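You operate a simulated robot arm through the tools that you are given. There is no shell and no other tool.

The job below is to be done with a simulated robot arm. You get a single attempt, and the scene is never put back.

## Task
Tape bobbin G4 on the tape winder as the yellow card says.
Fine: colour and layers from the card; red knob back to 0, bobbin to the green tray, roll back on its post.

Only the result counts: the job must be done as asked and must still hold three seconds after the hand-in. Knocking over, shifting, dropping, spilling or breaking anything else fails it.

## Robot
A 7-joint arm with a two-finger parallel gripper, fixed in place. Base frame: the origin is on the floor under the middle of its stand, x ahead of it, y to its left, z up; the work surface is at about z = 820. Readings come in mm, degrees, newtons and seconds.
It reaches about 1479 mm from its shoulder. Its first joint turns from -166.0 to 166.0 degrees. Payload 4.4 kg.
The tool frame sits at the grasp point between the pads (the TCP): z along the fingers, y along the line on which they close. The tips reach 23 mm beyond it. Largest opening 94 mm; finger width 38, thickness 10; the body of the gripper, 54 by 96 mm, starts 39 mm behind the TCP.
Orientation is told as [roll, pitch, yaw] about the base's x, y, z axes, in that order, counted from this pose: with the fingers straight down and closing along the base's y, the tool's x points along the base's -x, its y along +y and its z along -z.

## Interface
- The arm moves only by the tool drive_tool. Its argument "rows" is a list of rows, each an object (a shift or turn left out is 0, a gripper value left out holds the last) with "xyz": the shift along the tool's x, y, z in mm, a list of three; "rot": the turn, a rotation vector about the tool's x, y, z in degrees, a list of three. In form: [{"xyz": [tx, ty, tz], "rot": [wx, wy, wz]}, ...]. A call has 1 to 20 rows; each row shifts and turns the commanded pose from where the row before left it, along the tool's axes as they then stand. "fingers" is the gripper command, from -1 (fully open) to 1 (shut), values between in proportion, set as the call begins (left out, the last holds). A row lasts 0.2 s, in which the tool goes at most 50 mm and 8.6 degrees; a call with a longer step from one row to the next is refused whole, and so is a gripper value outside its range. A pose out of reach is approached as far as the arm can. The call stops where the force on the tool passes 40 N (or 10 N more than at its start, if that is more) or the arm is blocked; 0.2 s more then pass. The fingers move at their own pace (about 72 mm/s each) and stop on an object; they squeeze with about 42 N. The grip force told is the motor's: it shows also when the fingers shut on nothing. Time passes only in rows, and 0.2 s behind the last, so rows that do not move let the fingers close. The reply holds the time, the measured pose of the TCP, the force on the tool along the base axes, the opening and the grip force, in the units named above and with some noise, with the torque about the TCP (base axes, N m) and any sound that the robot's microphone picked up.
- Cameras (640 x 400 px; columns grow to the right, rows downward): "scene" is fixed at [402.8, -498.8, 1580.3]; the picture's right is [0.99, -0.17, 0.00], its down [-0.10, -0.62, -0.78] and it looks along [0.13, 0.77, -0.63] (base axes); focal length 369 px, centre (320, 200). "wrist" rides on the gripper at [86, 16, -75] in the tool frame; the picture's right is [-0.18, 0.98, 0.00], its down [-0.58, -0.11, -0.81] and it looks along [-0.79, -0.15, 0.59] (tool axes); focal length 243 px, centre (320, 200). There is no depth. A picture from a camera that has moved, and an enlarged one, comes with that camera's place and axes in the base frame and with its lens.
- grab_frame(camera): a new picture of that camera. The clock stands still meanwhile.
- close_up(camera, box): a new picture of the part [left, top, right, bottom] of that camera's present view, enlarged. The clock stands still meanwhile.
- close_job(): hands the job in; it is judged then, once.

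Nothing tells you positions but the pictures and the camera data. Unless the task says otherwise, let go and move clear before handing in.

The tools are called after "Request:" as a command line: name --argument value ..., lists and objects as JSON in quotes. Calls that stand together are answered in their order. drive_tool: Moves the arm, as the interface text tells. Its arguments: {"type":"object","properties":{"rows":{"type":"array","items":{"type":"object","properties":{"xyz":{"type":"array","items":{"type":"number"}},"rot":{"type":"array","items":{"type":"number"}}}}},"fingers":{"type":"number"}},"required":["rows"]} The other tools are called the same way: grab_frame (camera) takes a picture; close_up (camera, box) takes an enlarged picture of a part of a camera's view; close_job () hands the job in.

At the start:

```text
t: 0.0
tool_pos: [540.2, 248.8, 1201.3]
ee_rot: [0.0, 0.0, 0.0]
contact_force: [0.8, -0.2, 0.9]
moment: [0.0, 0.02, -0.02]
grip_width: 94.1
gripper_force: 0.2
```

scene: 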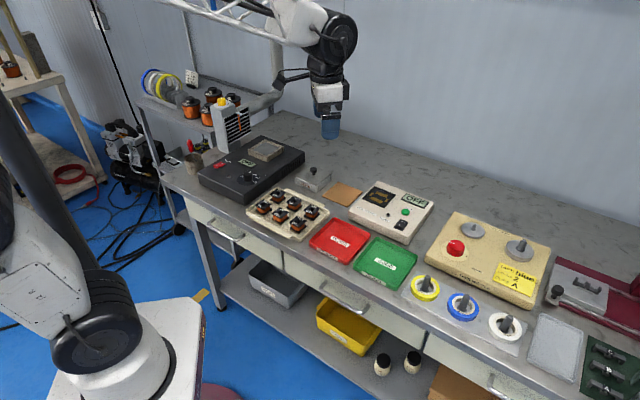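
wrist: 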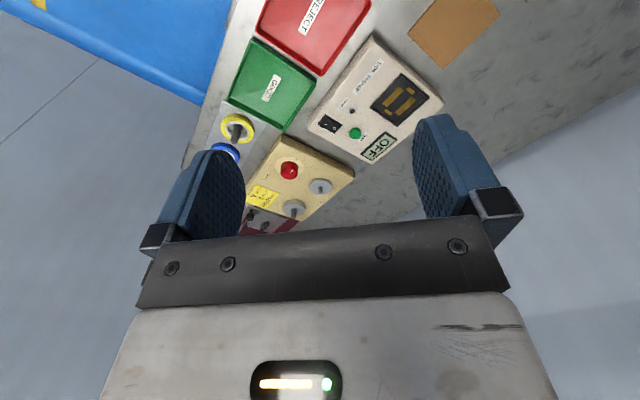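

I see a bench with a tray of bobbins, red and green trays, a tape winder (yellowish box with red knob and two grey spindles, yellow card), and three tape rolls on posts. I'll look closer before moving anything.

Request:
close_up --camera "scene" --box '[420, 200, 580, 300]'

Request:
close_up --camera "scene" --box '[230, 170, 390, 270]'

Request:
close_up --camera "scene" --box '[390, 250, 550, 350]'

Request:
close_up --camera "scene" --box '[480, 250, 580, 312]'

```text
4.00 times, centred on (500, 250) of scene
camera zoom: at [402.8, -498.8, 1580.3], right [0.99, -0.17, 0.0], down [-0.1, -0.62, -0.78], along [0.13, 0.77, -0.63], focal length 1476 px, centre (-400, 0)
```

zoom: 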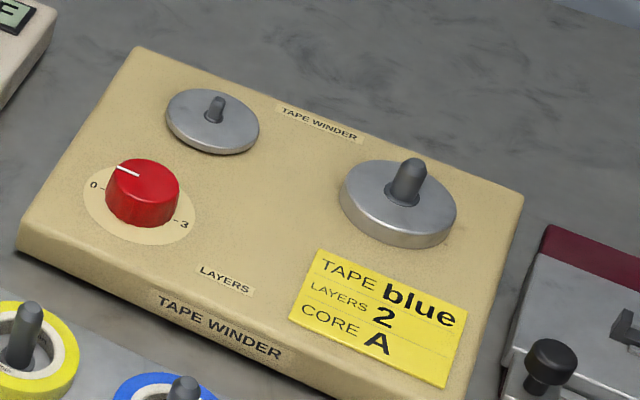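

```text
4.00 times, centred on (310, 220) of scene
camera zoom: at [402.8, -498.8, 1580.3], right [0.99, -0.17, 0.0], down [-0.1, -0.62, -0.78], along [0.13, 0.77, -0.63], focal length 1476 px, centre (360, 120)
```

zoom: 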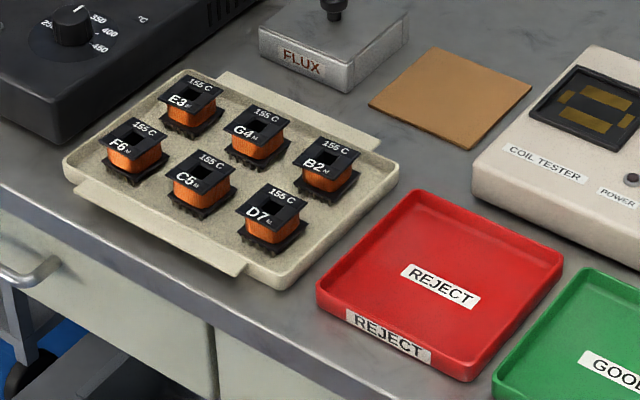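

```text
4.00 times, centred on (470, 300) of scene
camera zoom: at [402.8, -498.8, 1580.3], right [0.99, -0.17, 0.0], down [-0.1, -0.62, -0.78], along [0.13, 0.77, -0.63], focal length 1476 px, centre (-280, -200)
```

zoom: 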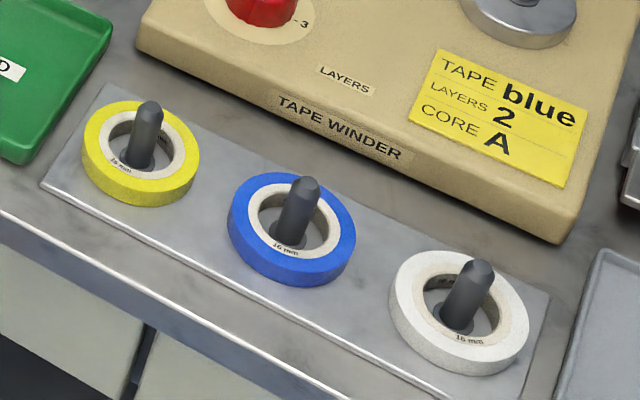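

```text
6.40 times, centred on (530, 281) of scene
camera zoom: at [402.8, -498.8, 1580.3], right [0.99, -0.17, 0.0], down [-0.1, -0.62, -0.78], along [0.13, 0.77, -0.63], focal length 2361 px, centre (-1024, -318)
```

zoom: 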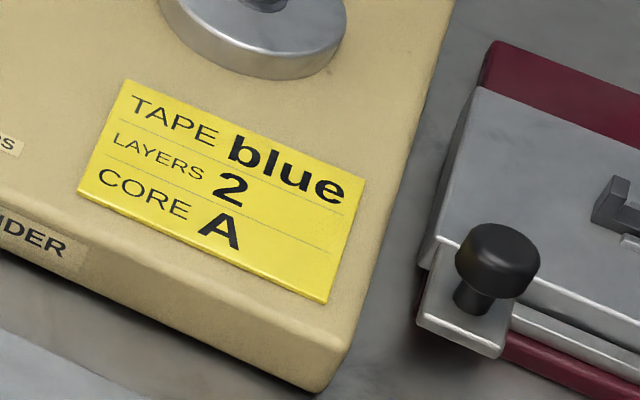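

The card says blue tape, 2 layers. The bobbin G4 is the middle one of the back row in the tray. I'll move the arm above the winder to inspect it, the rolls and the knob scale with the wrist camera.

Request:
drive_tool --rows '[{"xyz": [-40, -15.4, 5]}, {"xyz": [-40, -15.4, 5]}, {"xyz": [-40, -15.4, 5]}, {"xyz": [-40, -15.4, 5]}, {"xyz": [-40, -15.4, 5]}, {"xyz": [-40, -15.4, 5]}, {"xyz": [-40, -15.4, 5]}, {"xyz": [-40, -15.4, 5]}, {"xyz": [-40, -15.4, 5]}]' --fingers -1

Request:
grab_frame --camera "wrist"

Request:
grab_frame --camera "scene"

```text
t: 2.0
tool_pos: [900.0, 110.5, 1158.3]
ee_rot: [0.0, 0.0, 0.0]
contact_force: [0.5, 0.4, 0.1]
moment: [0.01, 0.02, -0.03]
grip_width: 94.1
gripper_force: 0.0
```

```text
taken
camera wrist: at [814.4, 126.7, 1230.9], right [0.18, 0.98, 0.0], down [0.58, -0.11, 0.81], along [0.79, -0.15, -0.59], focal length 243 px, centre (320, 200)
```

wrist: 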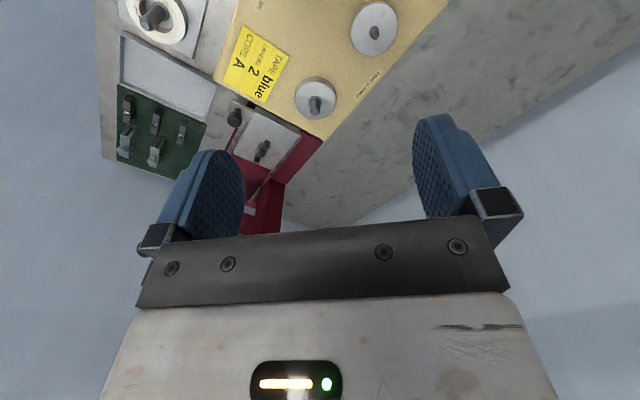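

```text
taken
```

scene: 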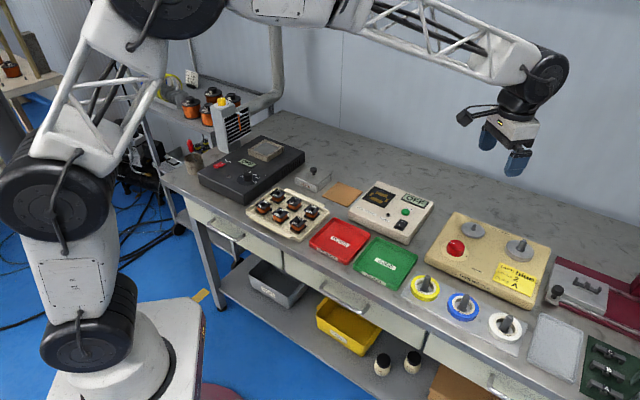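

The wrist view shows the winder's right part. I'll back off about 150 mm toward the base to see the knob, both spindles and the rolls together.

Request:
drive_tool --rows '[{"xyz": [40, -10, 0]}, {"xyz": [40, -10, 0]}, {"xyz": [40, -10, 0]}, {"xyz": [40, -10, 0]}]'

Request:
grab_frame --camera "wrist"

Request:
close_up --camera "wrist" --box '[180, 0, 380, 125]'

```text
t: 3.0
tool_pos: [741.6, 70.2, 1156.3]
ee_rot: [0.0, 0.0, 0.0]
contact_force: [-0.1, -0.2, 0.1]
moment: [0.01, 0.01, 0.01]
grip_width: 94.2
gripper_force: 0.0
```

```text
taken
camera wrist: at [656.0, 86.7, 1229.9], right [0.18, 0.98, 0.0], down [0.58, -0.11, 0.81], along [0.79, -0.15, -0.59], focal length 243 px, centre (320, 200)
```

wrist: 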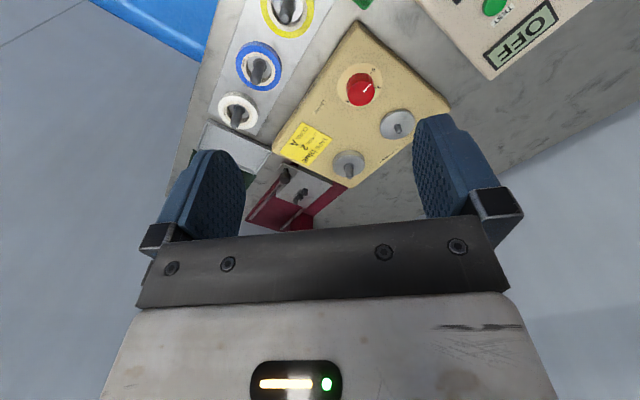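

```text
3.20 times, centred on (280, 62) of wrist
camera zoom: at [656.0, 86.7, 1229.9], right [0.18, 0.98, 0.0], down [0.58, -0.11, 0.81], along [0.79, -0.15, -0.59], focal length 776 px, centre (448, 640)
```

zoom: 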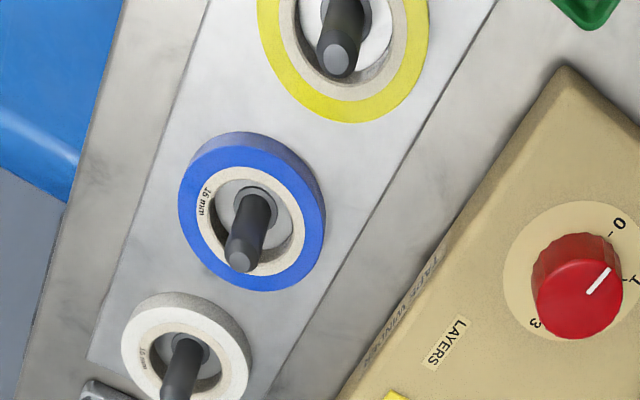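

The blue roll is at about (820, -43), the knob near (860, 105), with scale marks 0, 1, …3 around it. I'll zoom on the knob scale and spindles.

Request:
close_up --camera "wrist" --box '[320, 50, 420, 112]'

Request:
close_up --camera "wrist" --box '[320, 80, 440, 155]'

Request:
close_up --camera "wrist" --box '[270, 110, 430, 210]'

```text
6.40 times, centred on (370, 81) of wrist
camera zoom: at [656.0, 86.7, 1229.9], right [0.18, 0.98, 0.0], down [0.58, -0.11, 0.81], along [0.79, -0.15, -0.59], focal length 1553 px, centre (0, 962)
```

zoom: 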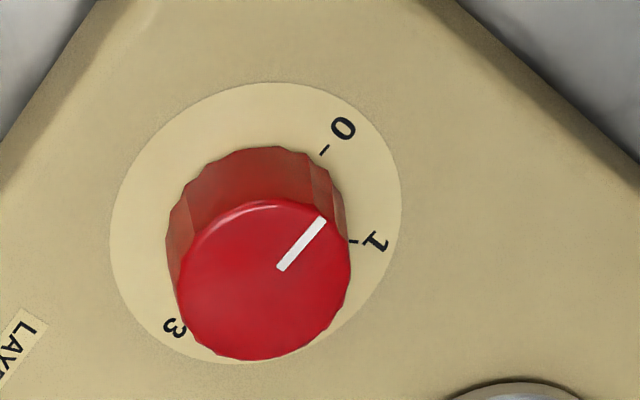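

```text
5.33 times, centred on (380, 118) of wrist
camera zoom: at [656.0, 86.7, 1229.9], right [0.18, 0.98, 0.0], down [0.58, -0.11, 0.81], along [0.79, -0.15, -0.59], focal length 1294 px, centre (0, 640)
```

zoom: 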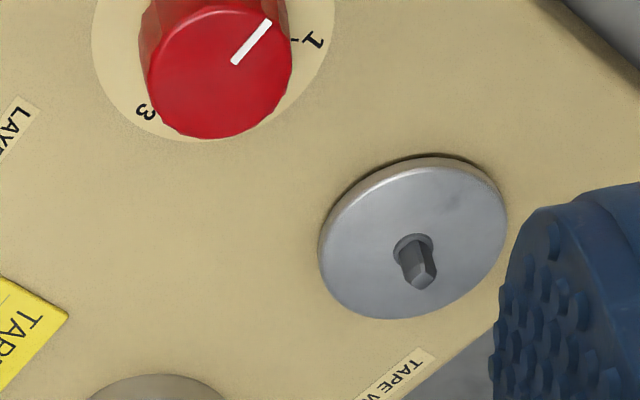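

```text
4.00 times, centred on (350, 160) of wrist
camera zoom: at [656.0, 86.7, 1229.9], right [0.18, 0.98, 0.0], down [0.58, -0.11, 0.81], along [0.79, -0.15, -0.59], focal length 970 px, centre (200, 360)
```

zoom: 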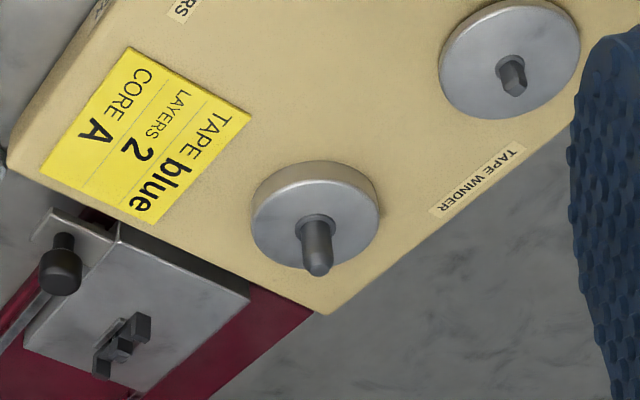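

The knob mark is at 0 (pointing back-left), with marks going clockwise about 60° each. I'll turn the tool −45° to match the bench layout and stop above the blue roll for a second viewpoint.

Request:
drive_tool --rows '[{"rot": [0, 0, 7.5]}, {"rot": [0, 0, 7.5]}, {"rot": [0, 0, 7.5]}, {"rot": [0, 0, 7.5]}, {"rot": [0, 0, 7.5]}, {"rot": [0, 0, 7.5]}, {"xyz": [-34, -6, 26]}, {"xyz": [-34, -6, 26]}, {"xyz": [-34, -6, 26]}, {"xyz": [-34, -6, 26]}]'

Request:
grab_frame --camera "wrist"

Request:
grab_frame --camera "scene"

```text
t: 5.2
tool_pos: [817.3, -40.7, 1054.3]
ee_rot: [0.1, -0.1, -44.9]
contact_force: [0.5, -0.1, 0.4]
moment: [0.0, 0.02, 0.02]
grip_width: 93.8
gripper_force: 0.0
```

```text
taken
camera wrist: at [767.0, 31.4, 1128.2], right [0.83, 0.56, 0.0], down [0.33, -0.49, 0.81], along [0.46, -0.67, -0.59], focal length 243 px, centre (320, 200)
```

wrist: 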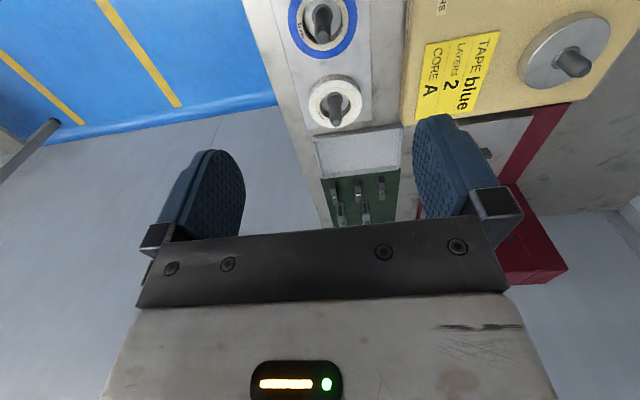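

```text
taken
```

scene: 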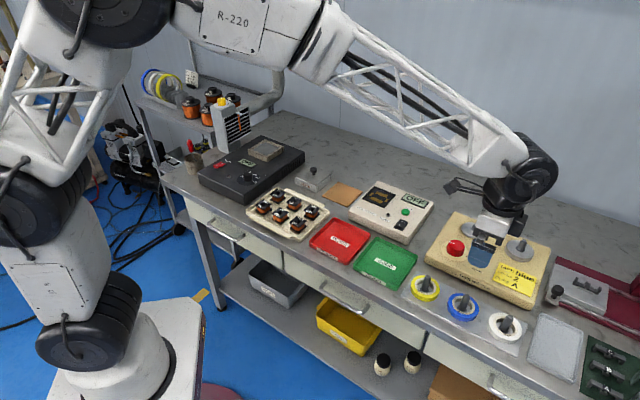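

The blue roll is right below the TCP. I'll descend partway to measure it precisely.

Request:
drive_tool --rows '[{"xyz": [0, 0, 32]}, {"xyz": [0, 0, 32]}, {"xyz": [0, 0, 30]}]'

Request:
grab_frame --camera "wrist"

Request:
close_up --camera "wrist" --box '[240, 0, 400, 100]'

```text
t: 6.0
tool_pos: [818.7, -38.5, 959.4]
ee_rot: [0.1, -0.1, -45.0]
contact_force: [0.8, 0.0, 0.6]
moment: [0.0, -0.01, 0.01]
grip_width: 94.0
gripper_force: 0.1
```

```text
taken
camera wrist: at [769.6, 33.5, 1032.8], right [0.83, 0.56, 0.0], down [0.33, -0.49, 0.81], along [0.46, -0.67, -0.59], focal length 243 px, centre (320, 200)
```

wrist: 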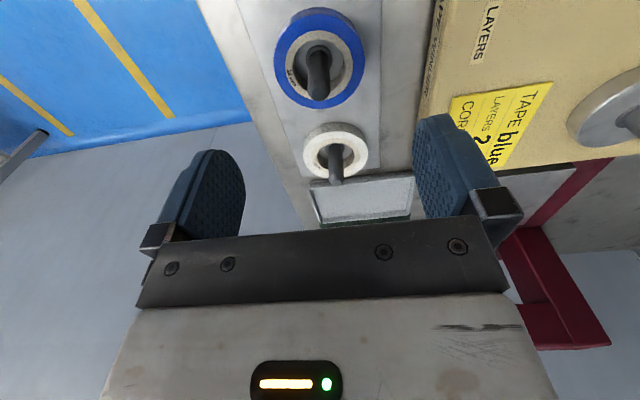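

```text
4.00 times, centred on (320, 50) of wrist
camera zoom: at [769.6, 33.5, 1032.8], right [0.83, 0.56, 0.0], down [0.33, -0.49, 0.81], along [0.46, -0.67, -0.59], focal length 970 px, centre (320, 800)
```

zoom: 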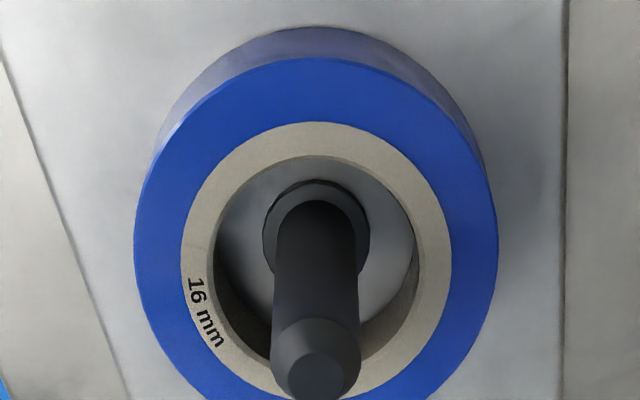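

The roll is centred about 3 mm beyond the TCP; its top is at about z 839 and its post tip about z 880. I'll correct and descend around the roll with the fingers open.

Request:
drive_tool --rows '[{"xyz": [-2.5, -1.2, 20]}, {"xyz": [0, 0, 25]}, {"xyz": [0, 0, 20]}, {"xyz": [0, 0, 15]}]'

Request:
grab_frame --camera "wrist"

```text
t: 7.0
tool_pos: [820.5, -45.6, 879.0]
ee_rot: [0.0, 0.0, -45.0]
contact_force: [0.9, -0.1, 0.3]
moment: [0.0, -0.03, 0.0]
grip_width: 93.9
gripper_force: 0.1
```

```text
taken
camera wrist: at [770.9, 26.5, 953.3], right [0.83, 0.56, 0.0], down [0.33, -0.49, 0.81], along [0.46, -0.67, -0.59], focal length 243 px, centre (320, 200)
```

wrist: 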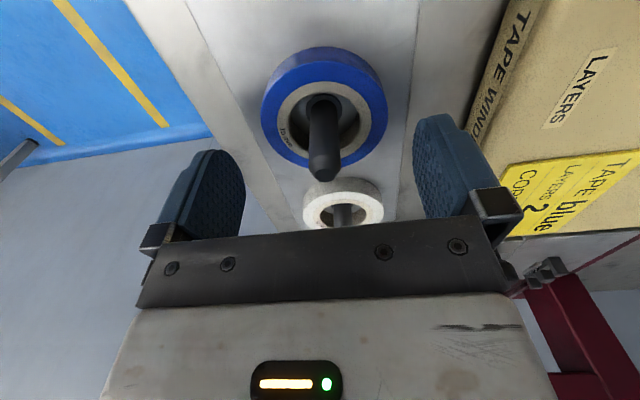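

I'll zoom in to check the alignment before the final descent.

Request:
close_up --camera "wrist" --box '[224, 30, 416, 150]'

Request:
drive_tool --rows '[{"xyz": [0, 0, 0]}]'

Request:
close_up --camera "wrist" --box '[240, 40, 400, 140]'

```text
3.33 times, centred on (320, 90) of wrist
camera zoom: at [770.9, 26.5, 953.3], right [0.83, 0.56, 0.0], down [0.33, -0.49, 0.81], along [0.46, -0.67, -0.59], focal length 809 px, centre (320, 567)
```

zoom: 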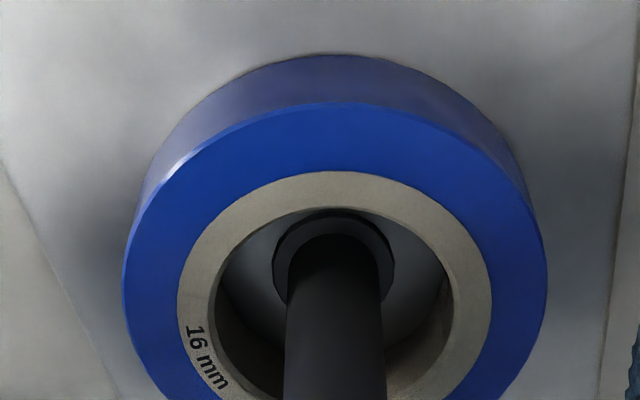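

```text
t: 7.4
tool_pos: [820.7, -47.1, 879.4]
ee_rot: [0.0, 0.0, -44.9]
contact_force: [-1.1, -0.8, 0.6]
moment: [0.0, 0.0, 0.0]
grip_width: 94.1
gripper_force: 0.1
```

```text
4.00 times, centred on (320, 90) of wrist
camera zoom: at [770.8, 26.6, 953.3], right [0.83, 0.56, 0.0], down [0.33, -0.49, 0.81], along [0.46, -0.67, -0.59], focal length 970 px, centre (320, 640)
```

zoom: 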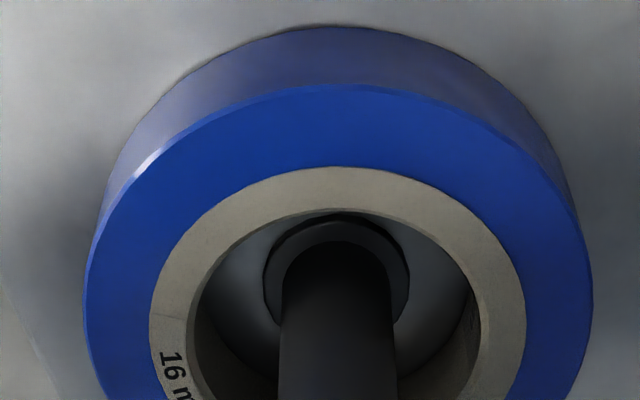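

The camera pose shows the arm has settled about 3 mm off centre. I'll correct this and descend to grip height, then check.

Request:
drive_tool --rows '[{"xyz": [2.3, 2.7, 0]}, {"xyz": [0, 0, 10]}, {"xyz": [0, 0, 10]}, {"xyz": [0, 0, 7]}, {"xyz": [0, 0, 0]}]'

Request:
grab_frame --camera "wrist"

```text
t: 8.6
tool_pos: [820.4, -43.5, 851.2]
ee_rot: [0.0, 0.0, -45.0]
contact_force: [0.2, 0.9, 1.2]
moment: [0.03, 0.0, -0.05]
grip_width: 94.2
gripper_force: 0.1
```

```text
taken
camera wrist: at [771.1, 30.1, 925.5], right [0.83, 0.56, 0.0], down [0.33, -0.49, 0.81], along [0.46, -0.67, -0.59], focal length 243 px, centre (320, 200)
```

wrist: 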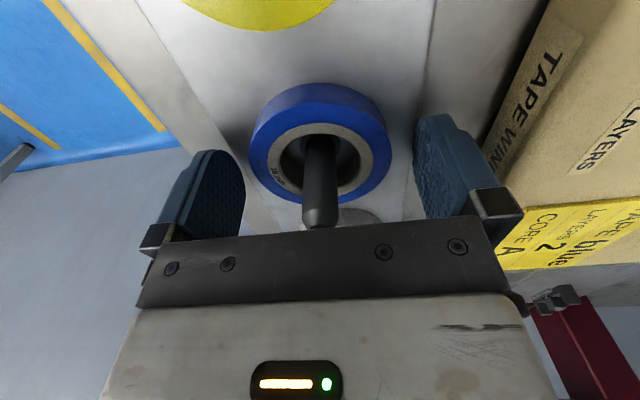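

The roll is centred between the fingers, so I close on it.

Request:
drive_tool --rows '[{"xyz": [0, 0, 0]}, {"xyz": [0, 0, 0]}, {"xyz": [0, 0, 0]}, {"xyz": [0, 0, 0]}]' --fingers 1

Request:
grab_frame --camera "wrist"

```text
t: 9.6
tool_pos: [820.6, -41.7, 851.9]
ee_rot: [0.0, 0.0, -45.0]
contact_force: [0.6, 1.2, -0.2]
moment: [0.0, -0.01, -0.02]
grip_width: 67.7
gripper_force: 42.6
```

```text
taken
camera wrist: at [771.0, 30.1, 925.5], right [0.83, 0.56, 0.0], down [0.33, -0.49, 0.81], along [0.46, -0.67, -0.59], focal length 243 px, centre (320, 200)
```

wrist: 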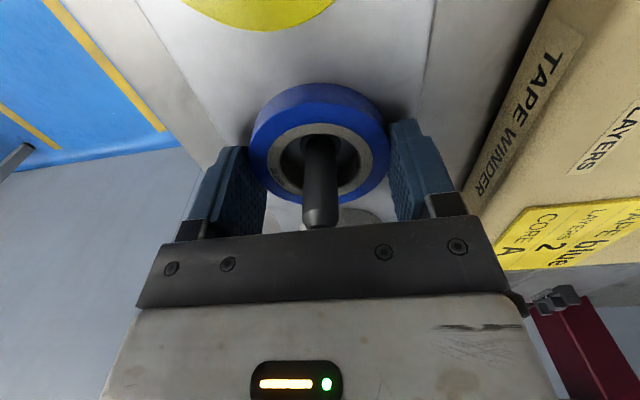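

The roll is gripped (68 mm). I'll lift it straight up off its post.

Request:
drive_tool --rows '[{"xyz": [0, 0, -10]}, {"xyz": [0, 0, -30]}, {"xyz": [0, 0, -40]}, {"xyz": [0, 0, -40]}, {"xyz": [0, 0, -40]}, {"xyz": [0, 0, -10]}, {"xyz": [0, 0, 0]}]'

Request:
grab_frame --camera "wrist"

Request:
grab_frame --camera "scene"

```text
t: 11.2
tool_pos: [819.4, -41.7, 1022.9]
ee_rot: [-0.1, 0.0, -45.0]
contact_force: [-0.9, -0.6, 0.1]
moment: [0.0, -0.01, -0.02]
grip_width: 67.3
gripper_force: 42.2
```

```text
taken
camera wrist: at [769.9, 30.6, 1096.3], right [0.83, 0.56, 0.0], down [0.33, -0.49, 0.81], along [0.46, -0.67, -0.59], focal length 243 px, centre (320, 200)
```

wrist: 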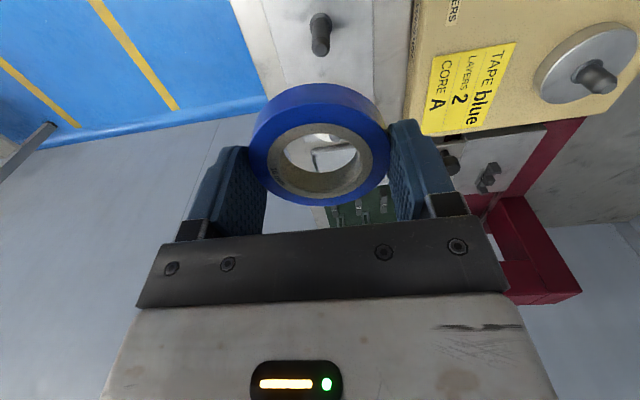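

```text
taken
```

scene: 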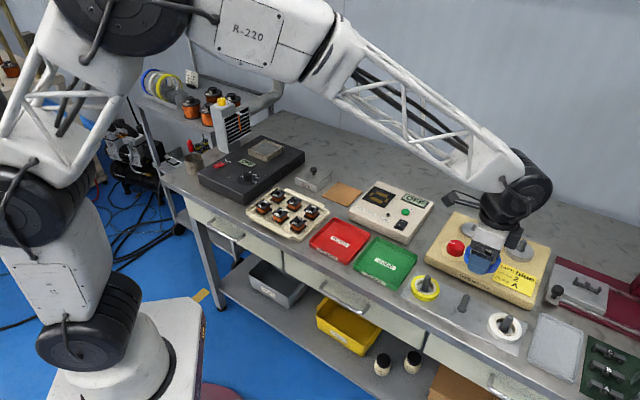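

The spindle for the roll (large disc) is at about (1029, 77). I'll carry the roll above it.

Request:
drive_tool --rows '[{"xyz": [-10.5, 38.6, 0]}, {"xyz": [-10.5, 38.6, 0]}, {"xyz": [-10.5, 38.6, 0]}, {"xyz": [-10.5, 38.6, 0]}, {"xyz": [-10.5, 38.6, 0]}, {"xyz": [-10.4, 38.8, 0]}, {"xyz": [0, 0, 0]}, {"xyz": [0, 0, 0]}, {"xyz": [0, 0, 0]}]'

Request:
grab_frame --camera "wrist"

Request:
close_up --camera "wrist" --box '[240, 0, 400, 100]'

Request:
close_up --camera "scene" --box '[420, 160, 580, 260]'

```text
t: 13.2
tool_pos: [1025.4, 80.6, 1022.0]
ee_rot: [0.0, 0.0, -45.0]
contact_force: [-0.1, -0.6, -0.9]
moment: [0.0, -0.02, 0.0]
grip_width: 67.5
gripper_force: 42.1
```

```text
taken
camera wrist: at [977.0, 152.4, 1095.7], right [0.83, 0.56, 0.0], down [0.33, -0.49, 0.81], along [0.46, -0.67, -0.59], focal length 243 px, centre (320, 200)
```

wrist: 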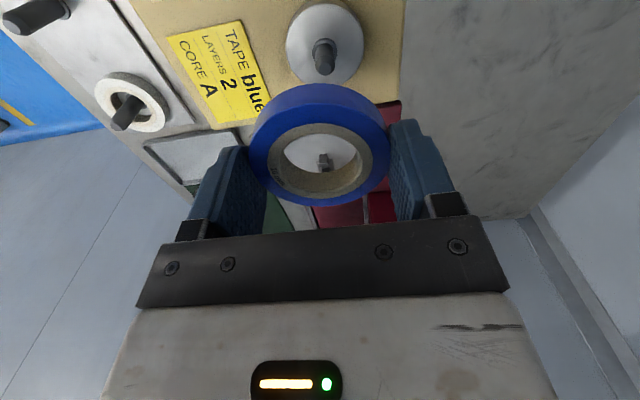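

```text
4.00 times, centred on (320, 50) of wrist
camera zoom: at [977.0, 152.4, 1095.7], right [0.83, 0.56, 0.0], down [0.33, -0.49, 0.81], along [0.46, -0.67, -0.59], focal length 970 px, centre (320, 800)
```

zoom: 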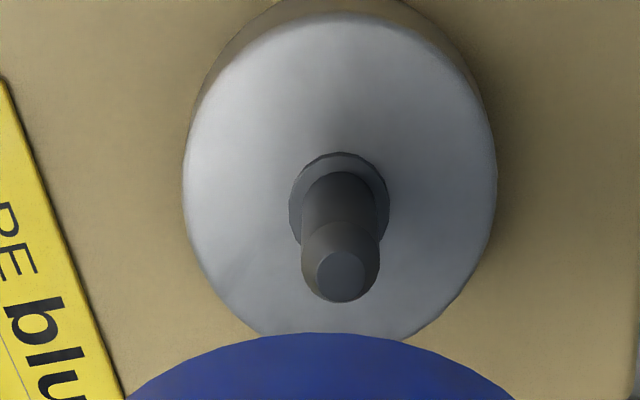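

```text
4.00 times, centred on (500, 210) of scene
camera zoom: at [402.8, -498.8, 1580.3], right [0.99, -0.17, 0.0], down [-0.1, -0.62, -0.78], along [0.13, 0.77, -0.63], focal length 1476 px, centre (-400, 160)
```

zoom: 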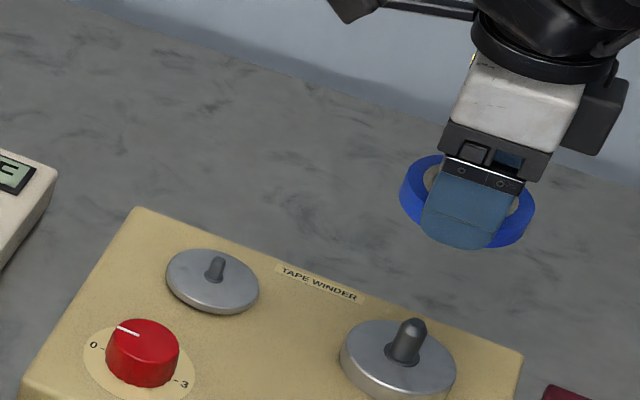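

The spindle is at about (1033, 78), disc top z≈869, pin tip z≈899. I'll check how the roll sits in the gripper.

Request:
close_up --camera "wrist" --box '[224, 80, 416, 200]'

Request:
drive_tool --rows '[{"xyz": [0, 0, 0]}, {"xyz": [0, 0, 0]}, {"xyz": [0, 0, 0]}]'

Request:
close_up --camera "wrist" --box '[240, 0, 400, 100]'

```text
3.33 times, centred on (320, 140) of wrist
camera zoom: at [977.0, 152.4, 1095.7], right [0.83, 0.56, 0.0], down [0.33, -0.49, 0.81], along [0.46, -0.67, -0.59], focal length 809 px, centre (320, 400)
```

zoom: 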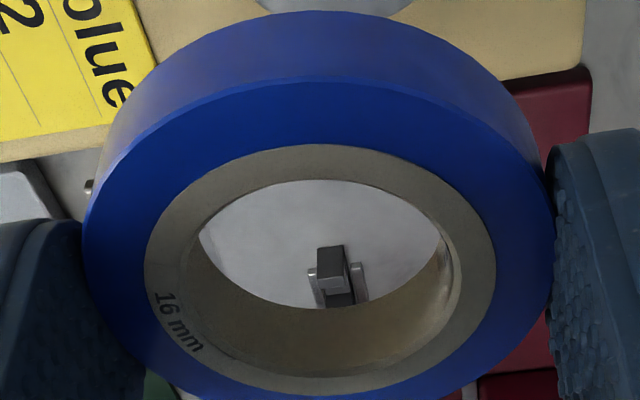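

```text
t: 14.0
tool_pos: [1025.7, 78.8, 1022.7]
ee_rot: [0.0, 0.1, -44.9]
contact_force: [-0.5, -0.1, -0.4]
moment: [-0.02, 0.0, -0.01]
grip_width: 67.5
gripper_force: 41.7
```

```text
4.00 times, centred on (320, 50) of wrist
camera zoom: at [976.9, 152.3, 1095.8], right [0.83, 0.56, 0.0], down [0.33, -0.49, 0.81], along [0.46, -0.67, -0.59], focal length 970 px, centre (320, 800)
```

zoom: 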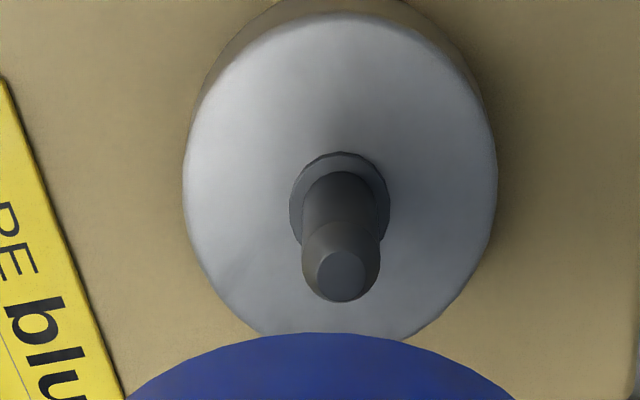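

The pose has settled; the spindle is 5.5 mm further and 3 mm to the side. I'll shift, then descend partway and recheck.

Request:
drive_tool --rows '[{"xyz": [-5.5, 3, 0]}, {"xyz": [0, 0, 25]}, {"xyz": [0, 0, 25]}, {"xyz": [0, 0, 20]}, {"xyz": [0, 0, 0]}, {"xyz": [0, 0, 0]}]'

Request:
close_up --camera "wrist" --box '[200, 0, 440, 150]'

Request:
close_up --camera "scene" --box '[420, 160, 580, 260]'

```text
t: 15.4
tool_pos: [1033.1, 75.0, 954.3]
ee_rot: [0.0, 0.1, -45.0]
contact_force: [-0.4, -0.3, -0.9]
moment: [-0.03, -0.03, -0.02]
grip_width: 67.4
gripper_force: 41.6
```

```text
2.67 times, centred on (320, 75) of wrist
camera zoom: at [984.0, 149.2, 1026.7], right [0.83, 0.56, 0.0], down [0.33, -0.49, 0.81], along [0.46, -0.67, -0.59], focal length 647 px, centre (320, 533)
```

zoom: 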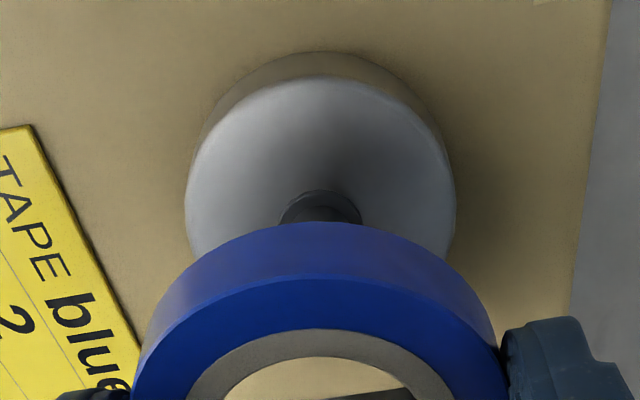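

```text
4.00 times, centred on (500, 210) of scene
camera zoom: at [402.8, -498.8, 1580.3], right [0.99, -0.17, 0.0], down [-0.1, -0.62, -0.78], along [0.13, 0.77, -0.63], focal length 1476 px, centre (-400, 160)
```

zoom: 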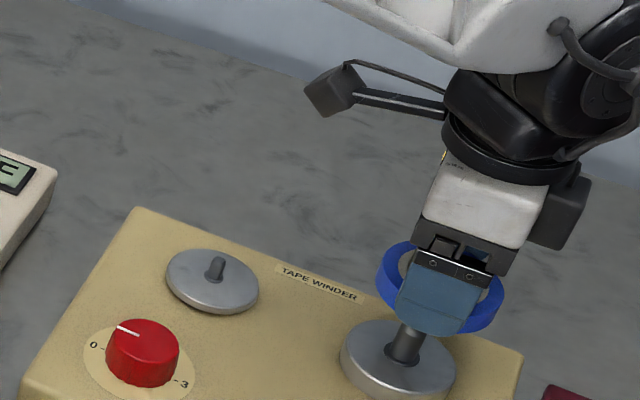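

Alignment is good. I'll lower the roll onto the spindle, slowing near contact.

Request:
drive_tool --rows '[{"xyz": [0, 0, 20]}, {"xyz": [0, 0, 20]}, {"xyz": [0, 0, 10]}, {"xyz": [0, 0, 0]}, {"xyz": [0, 0, 0]}]'

Request:
grab_frame --camera "wrist"

Request:
close_up --camera "scene" --box '[470, 190, 570, 252]'

```text
t: 16.6
tool_pos: [1033.4, 77.3, 903.1]
ee_rot: [0.0, 0.0, -45.0]
contact_force: [-0.5, 0.1, 0.2]
moment: [0.0, -0.01, -0.03]
grip_width: 67.4
gripper_force: 42.3
```

```text
taken
camera wrist: at [983.9, 148.7, 975.9], right [0.83, 0.56, 0.0], down [0.33, -0.49, 0.81], along [0.46, -0.67, -0.59], focal length 243 px, centre (320, 200)
```

wrist: 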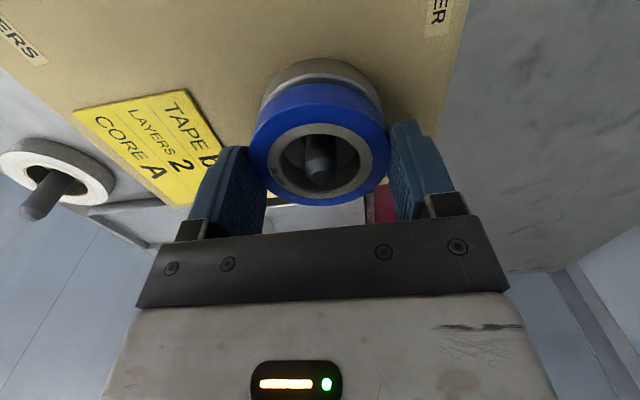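

```text
6.40 times, centred on (520, 221) of scene
camera zoom: at [402.8, -498.8, 1580.3], right [0.99, -0.17, 0.0], down [-0.1, -0.62, -0.78], along [0.13, 0.77, -0.63], focal length 2361 px, centre (-960, 66)
```

zoom: 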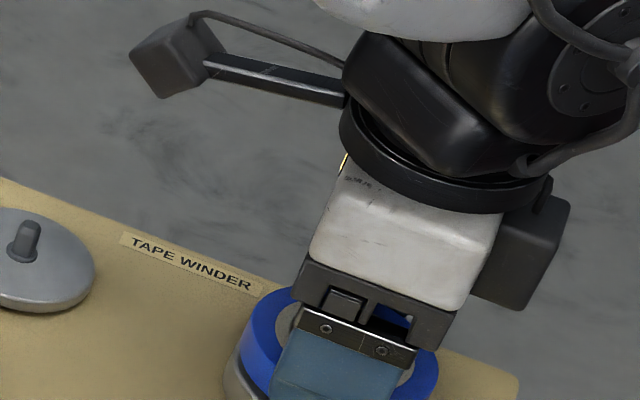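

The pin is inside the roll's hole. I'll lower the last few millimetres gently.

Request:
drive_tool --rows '[{"xyz": [0, 0, 1]}, {"xyz": [0, 0, 1]}, {"xyz": [0, 0, 1]}, {"xyz": [0, 0, 0]}]'

Request:
close_up --camera "wrist" --box '[224, 50, 416, 170]'

```text
t: 17.6
tool_pos: [1034.8, 75.4, 898.8]
ee_rot: [0.1, 0.1, -45.0]
contact_force: [-0.1, 0.0, -0.4]
moment: [0.01, 0.05, -0.01]
grip_width: 67.6
gripper_force: 42.4
```

```text
3.33 times, centred on (320, 110) of wrist
camera zoom: at [985.2, 149.1, 972.8], right [0.83, 0.56, 0.0], down [0.33, -0.49, 0.81], along [0.46, -0.67, -0.59], focal length 809 px, centre (320, 500)
```

zoom: 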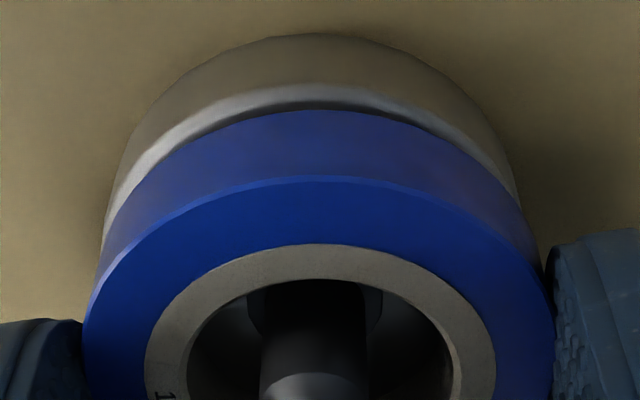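

No contact yet; a small gap remains. I'll continue in small steps.

Request:
drive_tool --rows '[{"xyz": [0, 0, 0.7]}, {"xyz": [0, 0, 0.7]}, {"xyz": [0, 0, 0.7]}, {"xyz": [0, 0, 0]}]'

Request:
close_up --camera "wrist" --box '[224, 50, 416, 170]'

```text
t: 18.6
tool_pos: [1034.2, 74.5, 898.5]
ee_rot: [0.0, 0.1, -45.1]
contact_force: [-0.3, -1.2, 3.4]
moment: [-0.04, 0.1, 0.04]
grip_width: 67.5
gripper_force: 41.8
```

```text
3.33 times, centred on (320, 110) of wrist
camera zoom: at [985.2, 148.4, 970.5], right [0.83, 0.56, 0.0], down [0.33, -0.49, 0.81], along [0.46, -0.67, -0.59], focal length 809 px, centre (320, 500)
```

zoom: 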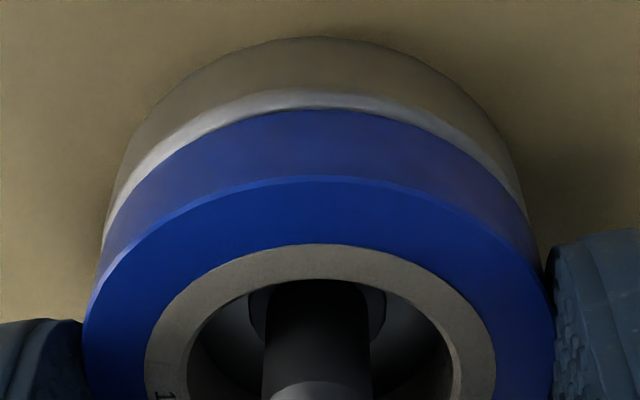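

The roll touches the disc (3 N). I release it and rise.

Request:
drive_tool --rows '[{"xyz": [0, 0, 0]}, {"xyz": [0, 0, 0]}, {"xyz": [0, 0, 0]}]' --fingers -1

Request:
grab_frame --camera "wrist"

```text
t: 19.4
tool_pos: [1033.4, 76.7, 897.9]
ee_rot: [0.0, 0.0, -45.0]
contact_force: [-0.2, -0.1, 0.1]
moment: [0.0, 0.01, 0.02]
grip_width: 94.0
gripper_force: 0.1
```

```text
taken
camera wrist: at [985.1, 148.4, 970.1], right [0.83, 0.56, 0.0], down [0.33, -0.49, 0.81], along [0.46, -0.67, -0.59], focal length 243 px, centre (320, 200)
```

wrist: 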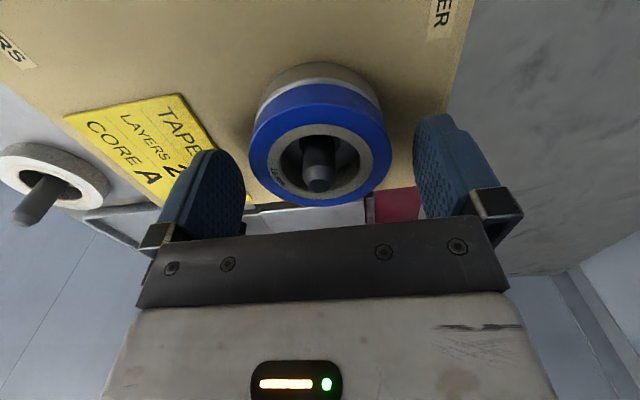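

The roll rests on the spindle. I'll rise and carry the open gripper over to the bobbin tray.

Request:
drive_tool --rows '[{"xyz": [0, 0, -20]}, {"xyz": [0, 0, -40]}, {"xyz": [0, 0, -45]}, {"xyz": [0, 0, -45]}, {"xyz": [0, 0, 0]}]'

Request:
grab_frame --camera "wrist"

Request:
drive_tool --rows '[{"xyz": [44.3, -12.8, 0]}, {"xyz": [44.3, -12.8, 0]}, {"xyz": [44.3, -12.8, 0]}, {"xyz": [44.3, -12.8, 0]}, {"xyz": [44.3, -12.8, 0]}, {"xyz": [44.3, -12.8, 0]}, {"xyz": [44.3, -12.8, 0]}, {"xyz": [44.3, -12.8, 0]}, {"xyz": [44.3, -12.8, 0]}, {"xyz": [44.3, -12.8, 0]}, {"xyz": [44.3, -12.8, 0]}, {"xyz": [44.3, -12.8, 0]}, {"xyz": [44.3, -12.8, 0]}, {"xyz": [44.3, -12.8, 0]}, {"xyz": [0, 0, 0]}, {"xyz": [0, 0, 0]}]'

Request:
grab_frame --camera "wrist"

Request:
grab_frame --camera "scene"

```text
t: 20.6
tool_pos: [1037.0, 75.8, 1044.6]
ee_rot: [0.0, 0.0, -44.9]
contact_force: [-0.1, -0.3, 0.6]
moment: [-0.01, 0.0, -0.03]
grip_width: 94.0
gripper_force: 0.1
```

```text
taken
camera wrist: at [987.5, 147.9, 1118.1], right [0.83, 0.56, 0.0], down [0.33, -0.49, 0.81], along [0.46, -0.67, -0.59], focal length 243 px, centre (320, 200)
```

wrist: 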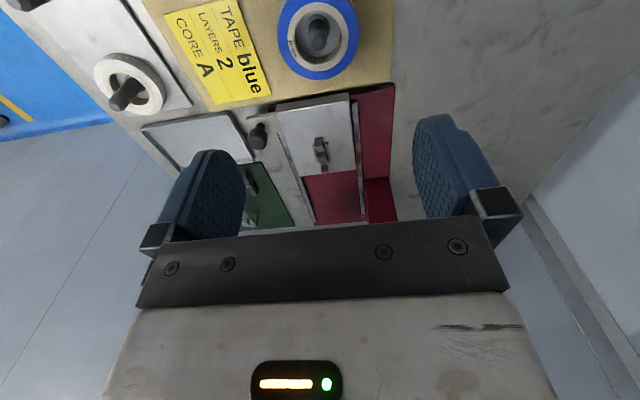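

```text
t: 24.0
tool_pos: [468.8, 388.7, 1046.5]
ee_rot: [-0.1, 0.0, -44.9]
contact_force: [0.3, 0.7, -1.6]
moment: [-0.02, 0.03, -0.02]
grip_width: 94.0
gripper_force: 0.0
```

```text
taken
camera wrist: at [420.0, 461.2, 1120.6], right [0.83, 0.56, 0.0], down [0.33, -0.49, 0.81], along [0.46, -0.67, -0.59], focal length 243 px, centre (320, 200)
```

wrist: 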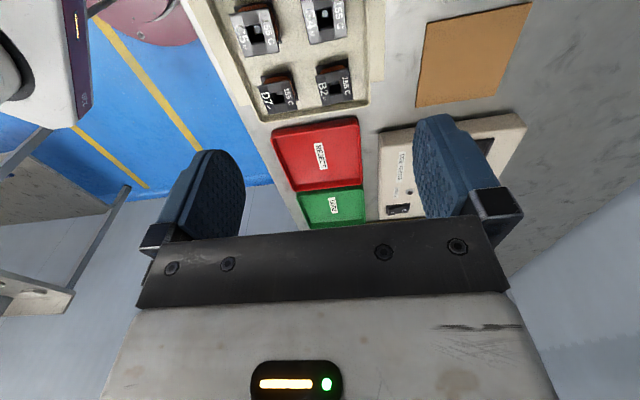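

```text
taken
```

scene: 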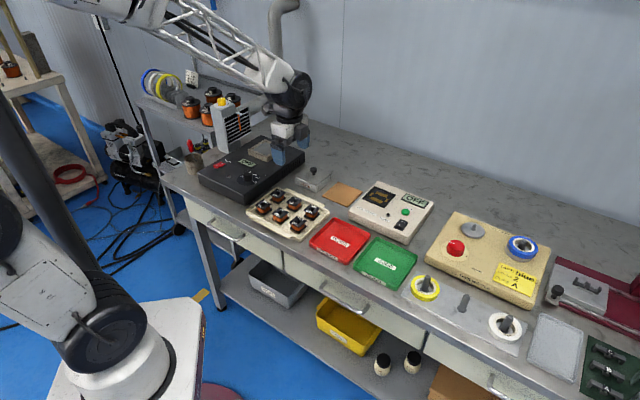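

The roll sits well on the winder. G4 is now almost below the gripper; I'll descend partly to measure it and its neighbours.

Request:
drive_tool --rows '[{"xyz": [0, 0, 25]}, {"xyz": [0, 0, 30]}, {"xyz": [0, 0, 30]}, {"xyz": [0, 0, 0]}, {"xyz": [0, 0, 0]}]'

Request:
grab_frame --camera "wrist"

Request:
close_up --camera "wrist" --box '[220, 0, 420, 125]'

```text
t: 25.2
tool_pos: [470.4, 384.5, 961.0]
ee_rot: [0.0, 0.0, -45.0]
contact_force: [-0.1, 0.1, 0.5]
moment: [0.02, 0.02, 0.01]
grip_width: 93.9
gripper_force: 0.0
```

```text
taken
camera wrist: at [420.6, 457.4, 1033.9], right [0.83, 0.56, 0.0], down [0.33, -0.49, 0.81], along [0.46, -0.67, -0.59], focal length 243 px, centre (320, 200)
```

wrist: 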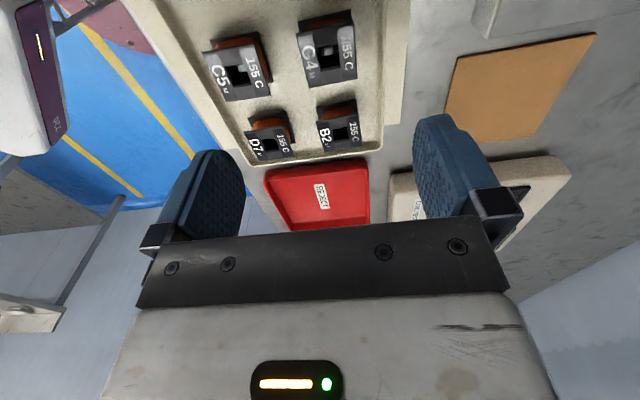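

```text
3.20 times, centred on (320, 62) of wrist
camera zoom: at [420.6, 457.4, 1033.9], right [0.83, 0.56, 0.0], down [0.33, -0.49, 0.81], along [0.46, -0.67, -0.59], focal length 776 px, centre (320, 640)
```

zoom: 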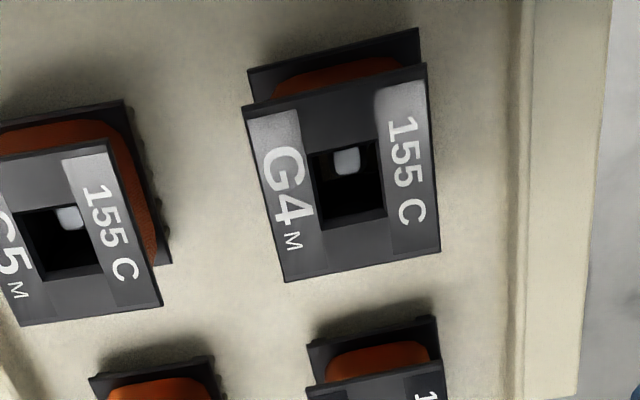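

G4 is confirmed and is aligned with the tool within a degree, about 38 mm square. I'll centre over it, narrow the fingers to ~48 mm, and descend further for a second measurement.

Request:
drive_tool --rows '[{"xyz": [7.3, 7.7, 0]}, {"xyz": [0, 0, 20]}, {"xyz": [0, 0, 20]}, {"xyz": [0, 0, 0]}, {"xyz": [0, 0, 0]}]' --fingers -0.02

Request:
grab_frame --camera "wrist"

Request:
close_up --camera "wrist" --box '[240, 30, 400, 130]'

```text
t: 26.4
tool_pos: [471.6, 398.2, 920.7]
ee_rot: [0.1, -0.1, -45.1]
contact_force: [-0.3, -0.3, 0.5]
moment: [0.01, -0.02, 0.01]
grip_width: 47.8
gripper_force: 0.1
```

```text
taken
camera wrist: at [422.7, 470.7, 994.0], right [0.83, 0.56, 0.0], down [0.33, -0.49, 0.81], along [0.46, -0.67, -0.59], focal length 243 px, centre (320, 200)
```

wrist: 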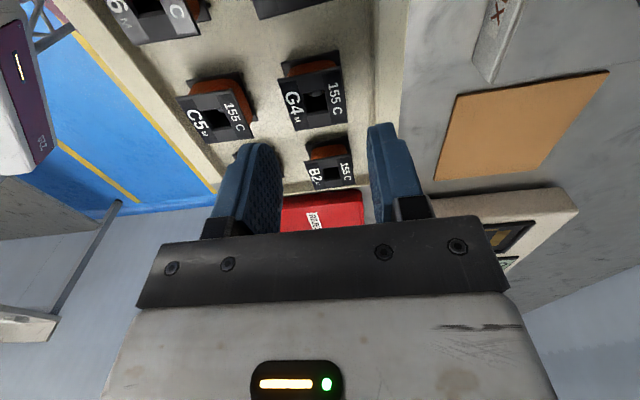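

```text
4.00 times, centred on (320, 80) of wrist
camera zoom: at [422.7, 470.7, 994.0], right [0.83, 0.56, 0.0], down [0.33, -0.49, 0.81], along [0.46, -0.67, -0.59], focal length 970 px, centre (320, 680)
```

zoom: 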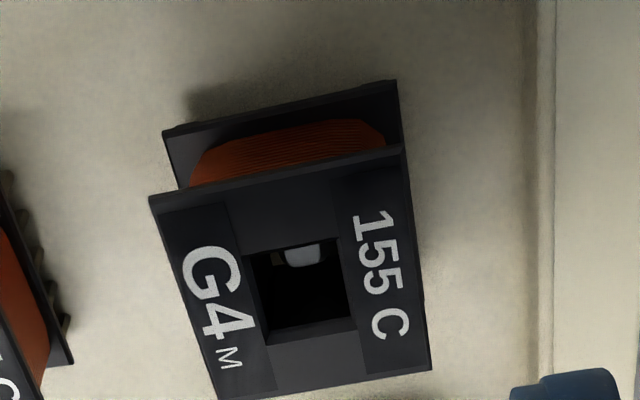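

G4's centre is at (469.8, 396.5) with its top at z≈853. I'll correct 3 mm sideways and descend in stages with fingers at 48 mm.

Request:
drive_tool --rows '[{"xyz": [0.3, -3.1, 0]}, {"xyz": [0, 0, 15]}, {"xyz": [0, 0, 15]}, {"xyz": [0, 0, 10]}, {"xyz": [0, 0, 0]}, {"xyz": [0, 0, 0]}]'

Request:
grab_frame --camera "wrist"

Request:
close_up --camera "wrist" --box '[224, 60, 416, 180]'

```text
t: 27.8
tool_pos: [468.3, 397.9, 881.4]
ee_rot: [0.1, 0.0, -45.0]
contact_force: [-0.3, 0.2, -0.6]
moment: [0.01, 0.01, 0.0]
grip_width: 48.3
gripper_force: 0.1
```

```text
taken
camera wrist: at [418.8, 469.7, 954.9], right [0.83, 0.56, 0.0], down [0.33, -0.49, 0.81], along [0.46, -0.67, -0.59], focal length 243 px, centre (320, 200)
```

wrist: 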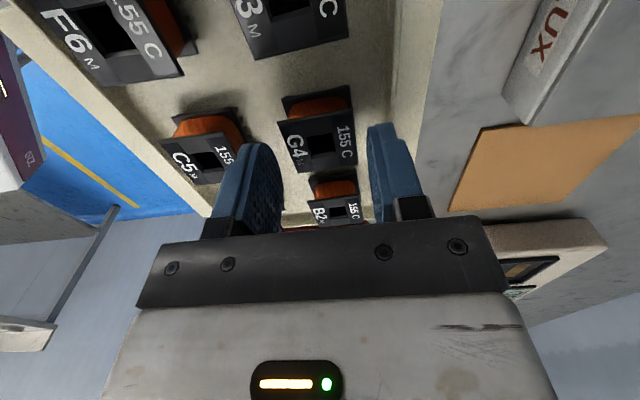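

```text
3.33 times, centred on (320, 120) of wrist
camera zoom: at [418.8, 469.7, 954.9], right [0.83, 0.56, 0.0], down [0.33, -0.49, 0.81], along [0.46, -0.67, -0.59], focal length 809 px, centre (320, 467)
```

zoom: 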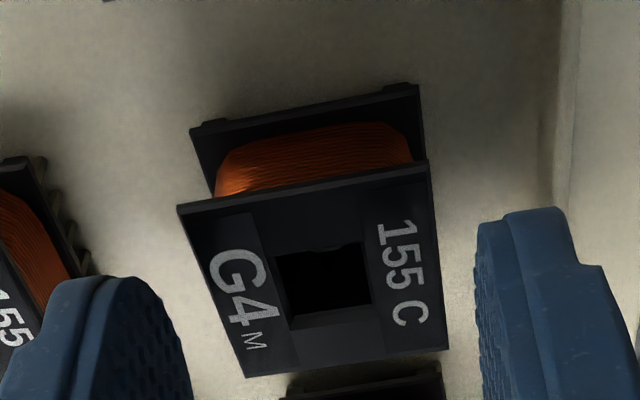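

Well aligned. I'll correct 2 mm and descend to grip height.

Request:
drive_tool --rows '[{"xyz": [-1.8, 0.3, 0]}, {"xyz": [0, 0, 10]}, {"xyz": [0, 0, 10]}, {"xyz": [0, 0, 5]}, {"xyz": [0, 0, 2]}, {"xyz": [0, 0, 2]}, {"xyz": [0, 0, 0]}]'

Request:
grab_frame --camera "wrist"

Request:
close_up --camera "wrist" --box '[200, 80, 440, 230]'

```text
t: 29.4
tool_pos: [469.1, 396.3, 854.3]
ee_rot: [-0.1, 0.0, -45.0]
contact_force: [0.6, 0.4, -0.3]
moment: [0.0, -0.02, -0.05]
grip_width: 48.1
gripper_force: 0.0
```

```text
taken
camera wrist: at [419.5, 468.9, 926.6], right [0.83, 0.56, 0.0], down [0.33, -0.49, 0.81], along [0.46, -0.67, -0.59], focal length 243 px, centre (320, 200)
```

wrist: 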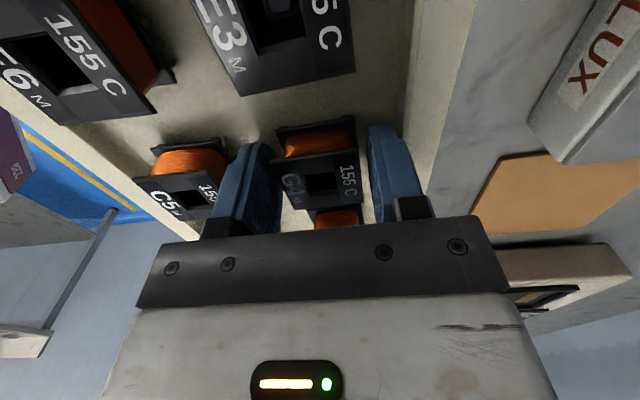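

```text
2.67 times, centred on (320, 155) of wrist
camera zoom: at [419.5, 468.9, 926.6], right [0.83, 0.56, 0.0], down [0.33, -0.49, 0.81], along [0.46, -0.67, -0.59], focal length 647 px, centre (320, 320)
```

zoom: 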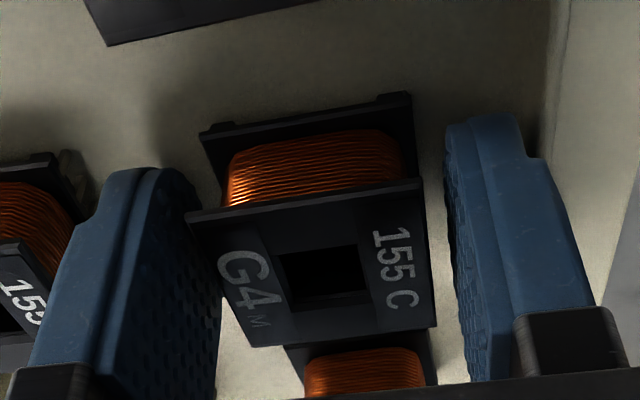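

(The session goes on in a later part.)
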